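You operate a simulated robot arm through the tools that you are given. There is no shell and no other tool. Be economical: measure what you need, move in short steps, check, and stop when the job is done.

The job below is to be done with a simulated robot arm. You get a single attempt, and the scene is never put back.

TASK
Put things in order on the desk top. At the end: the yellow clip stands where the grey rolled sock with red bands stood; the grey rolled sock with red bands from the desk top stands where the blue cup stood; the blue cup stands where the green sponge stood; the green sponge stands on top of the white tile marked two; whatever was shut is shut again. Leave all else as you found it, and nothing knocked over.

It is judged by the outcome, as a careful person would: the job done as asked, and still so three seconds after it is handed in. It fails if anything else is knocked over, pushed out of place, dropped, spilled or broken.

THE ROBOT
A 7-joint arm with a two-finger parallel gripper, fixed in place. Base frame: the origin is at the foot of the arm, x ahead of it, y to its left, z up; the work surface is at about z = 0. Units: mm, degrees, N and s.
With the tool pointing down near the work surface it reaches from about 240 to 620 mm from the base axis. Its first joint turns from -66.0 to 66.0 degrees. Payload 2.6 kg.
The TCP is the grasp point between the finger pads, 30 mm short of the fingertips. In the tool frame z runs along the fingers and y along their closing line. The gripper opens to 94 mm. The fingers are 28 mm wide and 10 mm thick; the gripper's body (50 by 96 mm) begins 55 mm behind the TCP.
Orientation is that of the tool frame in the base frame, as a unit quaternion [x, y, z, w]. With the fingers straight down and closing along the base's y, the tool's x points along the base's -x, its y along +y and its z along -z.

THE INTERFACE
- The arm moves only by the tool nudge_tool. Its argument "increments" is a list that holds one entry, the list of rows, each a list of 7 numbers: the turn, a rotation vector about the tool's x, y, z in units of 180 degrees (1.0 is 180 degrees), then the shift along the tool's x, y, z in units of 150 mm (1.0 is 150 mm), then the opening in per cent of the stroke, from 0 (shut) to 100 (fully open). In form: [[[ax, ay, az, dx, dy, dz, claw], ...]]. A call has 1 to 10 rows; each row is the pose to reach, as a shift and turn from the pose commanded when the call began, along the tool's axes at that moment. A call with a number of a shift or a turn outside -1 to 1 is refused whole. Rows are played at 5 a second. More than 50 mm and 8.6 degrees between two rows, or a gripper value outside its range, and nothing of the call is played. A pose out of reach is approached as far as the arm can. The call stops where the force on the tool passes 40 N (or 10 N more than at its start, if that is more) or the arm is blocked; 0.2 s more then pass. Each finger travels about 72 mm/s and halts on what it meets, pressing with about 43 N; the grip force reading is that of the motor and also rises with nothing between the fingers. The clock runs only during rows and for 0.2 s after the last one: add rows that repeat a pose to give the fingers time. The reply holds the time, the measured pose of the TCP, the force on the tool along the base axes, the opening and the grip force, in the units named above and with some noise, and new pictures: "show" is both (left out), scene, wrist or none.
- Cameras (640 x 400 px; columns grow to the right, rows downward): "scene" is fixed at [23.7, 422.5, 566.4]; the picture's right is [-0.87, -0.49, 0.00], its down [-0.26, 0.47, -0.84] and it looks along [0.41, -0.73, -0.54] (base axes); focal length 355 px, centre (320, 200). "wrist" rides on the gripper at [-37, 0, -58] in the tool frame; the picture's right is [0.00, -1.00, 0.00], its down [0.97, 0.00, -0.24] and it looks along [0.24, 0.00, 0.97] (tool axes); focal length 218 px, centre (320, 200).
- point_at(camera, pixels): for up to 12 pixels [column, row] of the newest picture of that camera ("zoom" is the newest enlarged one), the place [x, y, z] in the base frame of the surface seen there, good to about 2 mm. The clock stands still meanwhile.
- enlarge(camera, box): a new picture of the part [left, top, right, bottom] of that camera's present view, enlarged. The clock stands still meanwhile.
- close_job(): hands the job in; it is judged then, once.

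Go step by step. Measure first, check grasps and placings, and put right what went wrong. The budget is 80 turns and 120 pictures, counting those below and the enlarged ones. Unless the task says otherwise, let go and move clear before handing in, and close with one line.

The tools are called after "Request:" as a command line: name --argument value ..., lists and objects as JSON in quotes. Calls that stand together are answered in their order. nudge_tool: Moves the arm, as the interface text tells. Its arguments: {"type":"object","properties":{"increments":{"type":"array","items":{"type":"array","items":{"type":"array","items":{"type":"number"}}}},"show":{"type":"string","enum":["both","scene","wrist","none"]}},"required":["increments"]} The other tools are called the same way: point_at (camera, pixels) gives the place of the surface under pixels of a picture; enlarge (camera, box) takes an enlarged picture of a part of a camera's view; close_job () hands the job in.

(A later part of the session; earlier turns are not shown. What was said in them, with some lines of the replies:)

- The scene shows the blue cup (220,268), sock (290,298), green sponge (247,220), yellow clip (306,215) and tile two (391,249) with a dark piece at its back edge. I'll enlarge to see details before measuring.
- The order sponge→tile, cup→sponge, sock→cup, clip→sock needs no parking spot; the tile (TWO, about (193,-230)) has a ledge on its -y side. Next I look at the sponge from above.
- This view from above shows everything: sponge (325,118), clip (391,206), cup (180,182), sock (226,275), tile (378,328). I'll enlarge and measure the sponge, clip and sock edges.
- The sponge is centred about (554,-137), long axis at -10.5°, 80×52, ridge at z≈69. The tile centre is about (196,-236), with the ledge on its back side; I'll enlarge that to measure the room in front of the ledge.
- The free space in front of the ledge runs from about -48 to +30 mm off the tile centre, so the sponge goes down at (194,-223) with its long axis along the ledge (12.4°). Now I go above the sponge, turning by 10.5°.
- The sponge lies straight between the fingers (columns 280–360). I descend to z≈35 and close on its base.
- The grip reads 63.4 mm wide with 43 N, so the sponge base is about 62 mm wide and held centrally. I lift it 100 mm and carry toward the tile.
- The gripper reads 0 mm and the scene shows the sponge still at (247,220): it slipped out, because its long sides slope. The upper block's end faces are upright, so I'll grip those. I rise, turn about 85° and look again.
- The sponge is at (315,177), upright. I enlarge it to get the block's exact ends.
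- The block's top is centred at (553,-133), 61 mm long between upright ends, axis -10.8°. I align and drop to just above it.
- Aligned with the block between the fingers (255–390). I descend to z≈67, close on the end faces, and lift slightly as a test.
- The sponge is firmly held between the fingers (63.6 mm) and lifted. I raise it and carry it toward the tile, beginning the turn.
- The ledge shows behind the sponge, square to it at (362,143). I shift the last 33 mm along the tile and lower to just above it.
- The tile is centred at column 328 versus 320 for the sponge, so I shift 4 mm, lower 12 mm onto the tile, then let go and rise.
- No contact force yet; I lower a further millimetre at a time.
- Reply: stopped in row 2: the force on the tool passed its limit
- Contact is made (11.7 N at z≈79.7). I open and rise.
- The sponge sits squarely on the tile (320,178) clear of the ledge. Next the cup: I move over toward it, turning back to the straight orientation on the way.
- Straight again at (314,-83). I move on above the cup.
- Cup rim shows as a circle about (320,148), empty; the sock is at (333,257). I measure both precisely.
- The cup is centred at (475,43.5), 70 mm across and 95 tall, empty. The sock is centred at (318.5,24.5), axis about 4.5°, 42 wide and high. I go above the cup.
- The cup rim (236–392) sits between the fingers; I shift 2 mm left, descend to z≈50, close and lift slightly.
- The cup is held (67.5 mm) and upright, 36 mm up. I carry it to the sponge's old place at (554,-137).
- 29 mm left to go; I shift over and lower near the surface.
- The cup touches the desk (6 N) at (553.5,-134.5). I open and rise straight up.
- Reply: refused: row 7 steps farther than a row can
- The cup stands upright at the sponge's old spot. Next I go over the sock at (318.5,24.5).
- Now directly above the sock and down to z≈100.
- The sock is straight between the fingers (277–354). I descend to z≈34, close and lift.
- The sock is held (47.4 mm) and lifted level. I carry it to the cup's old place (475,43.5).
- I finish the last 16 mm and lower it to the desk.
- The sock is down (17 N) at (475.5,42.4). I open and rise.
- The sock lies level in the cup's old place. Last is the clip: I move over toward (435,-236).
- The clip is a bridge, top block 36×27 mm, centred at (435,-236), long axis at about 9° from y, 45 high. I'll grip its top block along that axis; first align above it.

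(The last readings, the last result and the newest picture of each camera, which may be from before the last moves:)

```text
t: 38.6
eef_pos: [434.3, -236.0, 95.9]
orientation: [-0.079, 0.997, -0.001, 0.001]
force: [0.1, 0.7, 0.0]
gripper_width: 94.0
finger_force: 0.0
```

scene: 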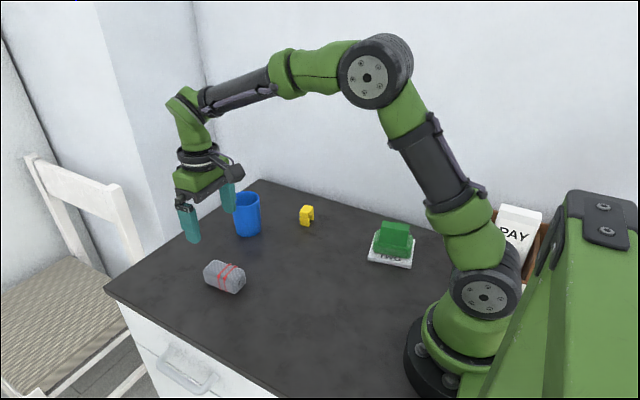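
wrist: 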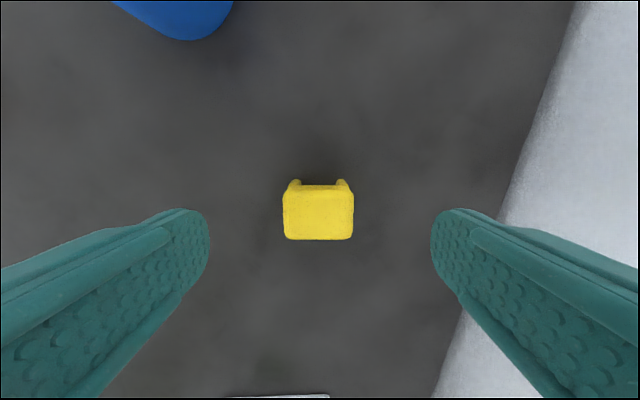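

The clip is square and centred (284–354). I descend to z≈46, close and lift.

Request:
nudge_tool --increments '[[[0, 0, 0, 0, 0, 0.2, 100], [0, 0, 0, 0, 0, 0.333, 100], [0, 0, 0, 0, 0, 0.333, 0], [0, 0, 0, 0, 0, 0.333, 0], [0, 0, 0, 0, 0, 0.333, 0], [0, 0, 0, 0, 0, 0.333, 0], [0, 0, 0, 0, 0, 0.333, 0], [0, 0, 0, 0, 0, 0.28, 0], [0, 0, 0, 0, 0, 0.1, 0], [0, 0, 0, 0, 0, -0.1, 0]]]' --show "both"

```text
t: 40.8
eef_pos: [434.2, -235.5, 112.7]
orientation: [-0.079, 0.997, 0.0, 0.002]
force: [-0.2, -0.6, 0.0]
gripper_width: 40.8
finger_force: 43.0
```

scene: 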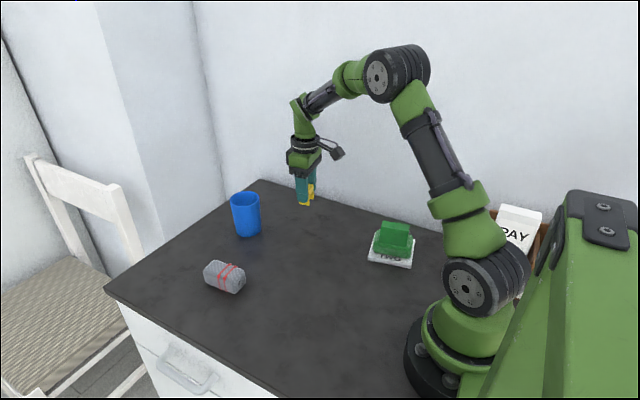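
wrist: 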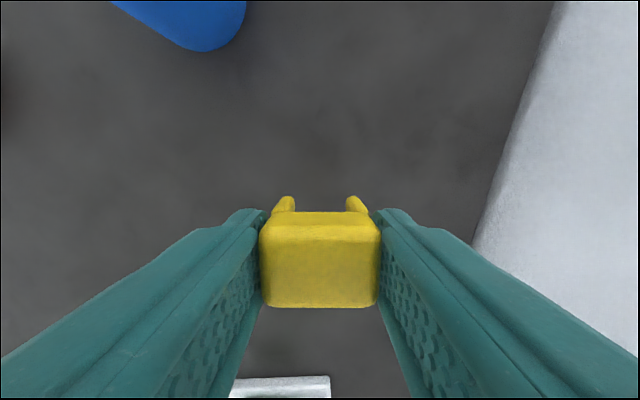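

The clip is held (40.8 mm) and upright. I carry it to the sock's old place (318.5,24.5).

Request:
nudge_tool --increments '[[[0, 0, 0, 0.06, 0.22, 0, 0], [0, 0, 0, 0.12, 0.46, 0, 0], [0, 0, 0, 0.18, 0.7, 0, 0], [0, 0, 0, 0.245, 0.92, 0, 0]]]' --show "none"

Request:
nudge_tool --increments '[[[0, 0, 0, 0.06, 0.22, 0, 0], [0, 0, 0, 0.12, 0.46, 0, 0], [0, 0, 0, 0.18, 0.7, 0, 0], [0, 0, 0, 0.244, 0.913, 0, 0]]]' --show "none"

```text
t: 41.8
eef_pos: [377.2, -105.4, 109.7]
orientation: [-0.077, 0.997, -0.001, 0.001]
force: [0.7, -0.3, 0.2]
gripper_width: 41.1
finger_force: 43.1
```

```text
t: 42.8
eef_pos: [318.3, 23.0, 111.1]
orientation: [-0.078, 0.997, -0.001, 0.001]
force: [0.5, -0.6, -0.5]
gripper_width: 41.2
finger_force: 42.7
```

In position at (318,23). I lower the clip 65 mm to the desk.

Request:
nudge_tool --increments '[[[0, 0, 0, 0, 0.008, 0.2, 0], [0, 0, 0, 0, 0.008, 0.38, 0], [0, 0, 0, 0, 0.008, 0.42, 0], [0, 0, 0, 0, 0.008, 0.43, 0], [0, 0, 0, 0, 0.008, 0.436, 0], [0, 0, 0, 0, 0.008, 0.442, 0]]]' --show "scene"

```text
t: 44.2
eef_pos: [318.9, 24.5, 44.8]
orientation: [-0.077, 0.997, -0.001, 0.002]
force: [0.5, -0.8, 0.2]
gripper_width: 40.7
finger_force: 43.5
```

scene: 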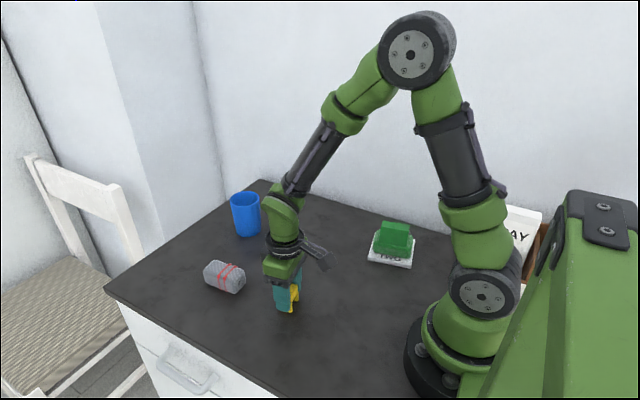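

No contact yet; I go down another 1–2 mm.

Request:
nudge_tool --increments '[[[0, 0, 0, 0, 0, 0.005, 0], [0, 0, 0, 0, 0, 0.01, 0], [0, 0, 0, 0, 0, 0.014, 0]]]' --show "none"

```text
t: 45.0
eef_pos: [319.3, 24.0, 44.7]
orientation: [-0.077, 0.997, -0.001, 0.002]
force: [-10.0, -5.0, 37.0]
gripper_width: 41.0
finger_force: 43.1
```

Firm contact (37 N); I ease up about 1.5 mm, open, and rise clear.

Request:
nudge_tool --increments '[[[0, 0, 0, 0, 0, -0.01, 0], [0, 0, 0, 0, 0, -0.01, 70], [0, 0, 0, 0, 0, -0.01, 70], [0, 0, 0, 0, 0, -0.01, 70], [0, 0, 0, 0, 0, -0.15, 70], [0, 0, 0, 0, 0, -0.4, 70], [0, 0, 0, 0, 0, -0.7, 70], [0, 0, 0, 0, 0, -1.0, 70]]]' --show "both"

```text
t: 46.8
eef_pos: [318.8, 22.7, 193.8]
orientation: [-0.078, 0.997, -0.001, 0.001]
force: [0.4, 0.3, 0.6]
gripper_width: 65.8
finger_force: 0.1
```

scene: 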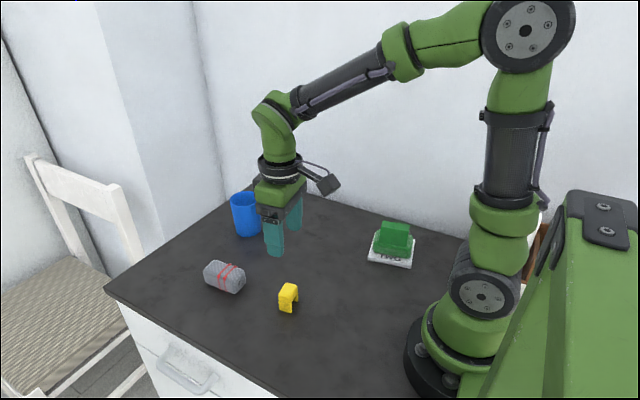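
wrist: 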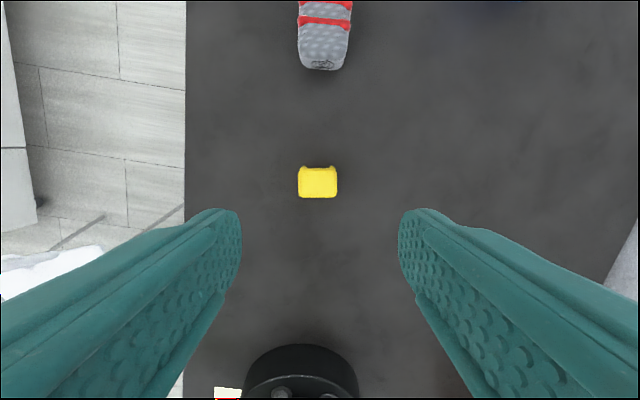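

The clip stands upright at (287,297), the sock is at (225,277), the cup at (246,214), and the sponge is on tile two at (391,240). The drawer is shut and the gripper is clear, so I hand in.

Request:
close_job

```text
The job is handed in.
```

The sponge is on tile two, the cup stands where the sponge stood, the sock where the cup stood, and the clip where the sock stood. The drawer stayed shut and the last pictures show nothing knocked over; the sponge slipped out of my first grip, so I took it again by its end faces.
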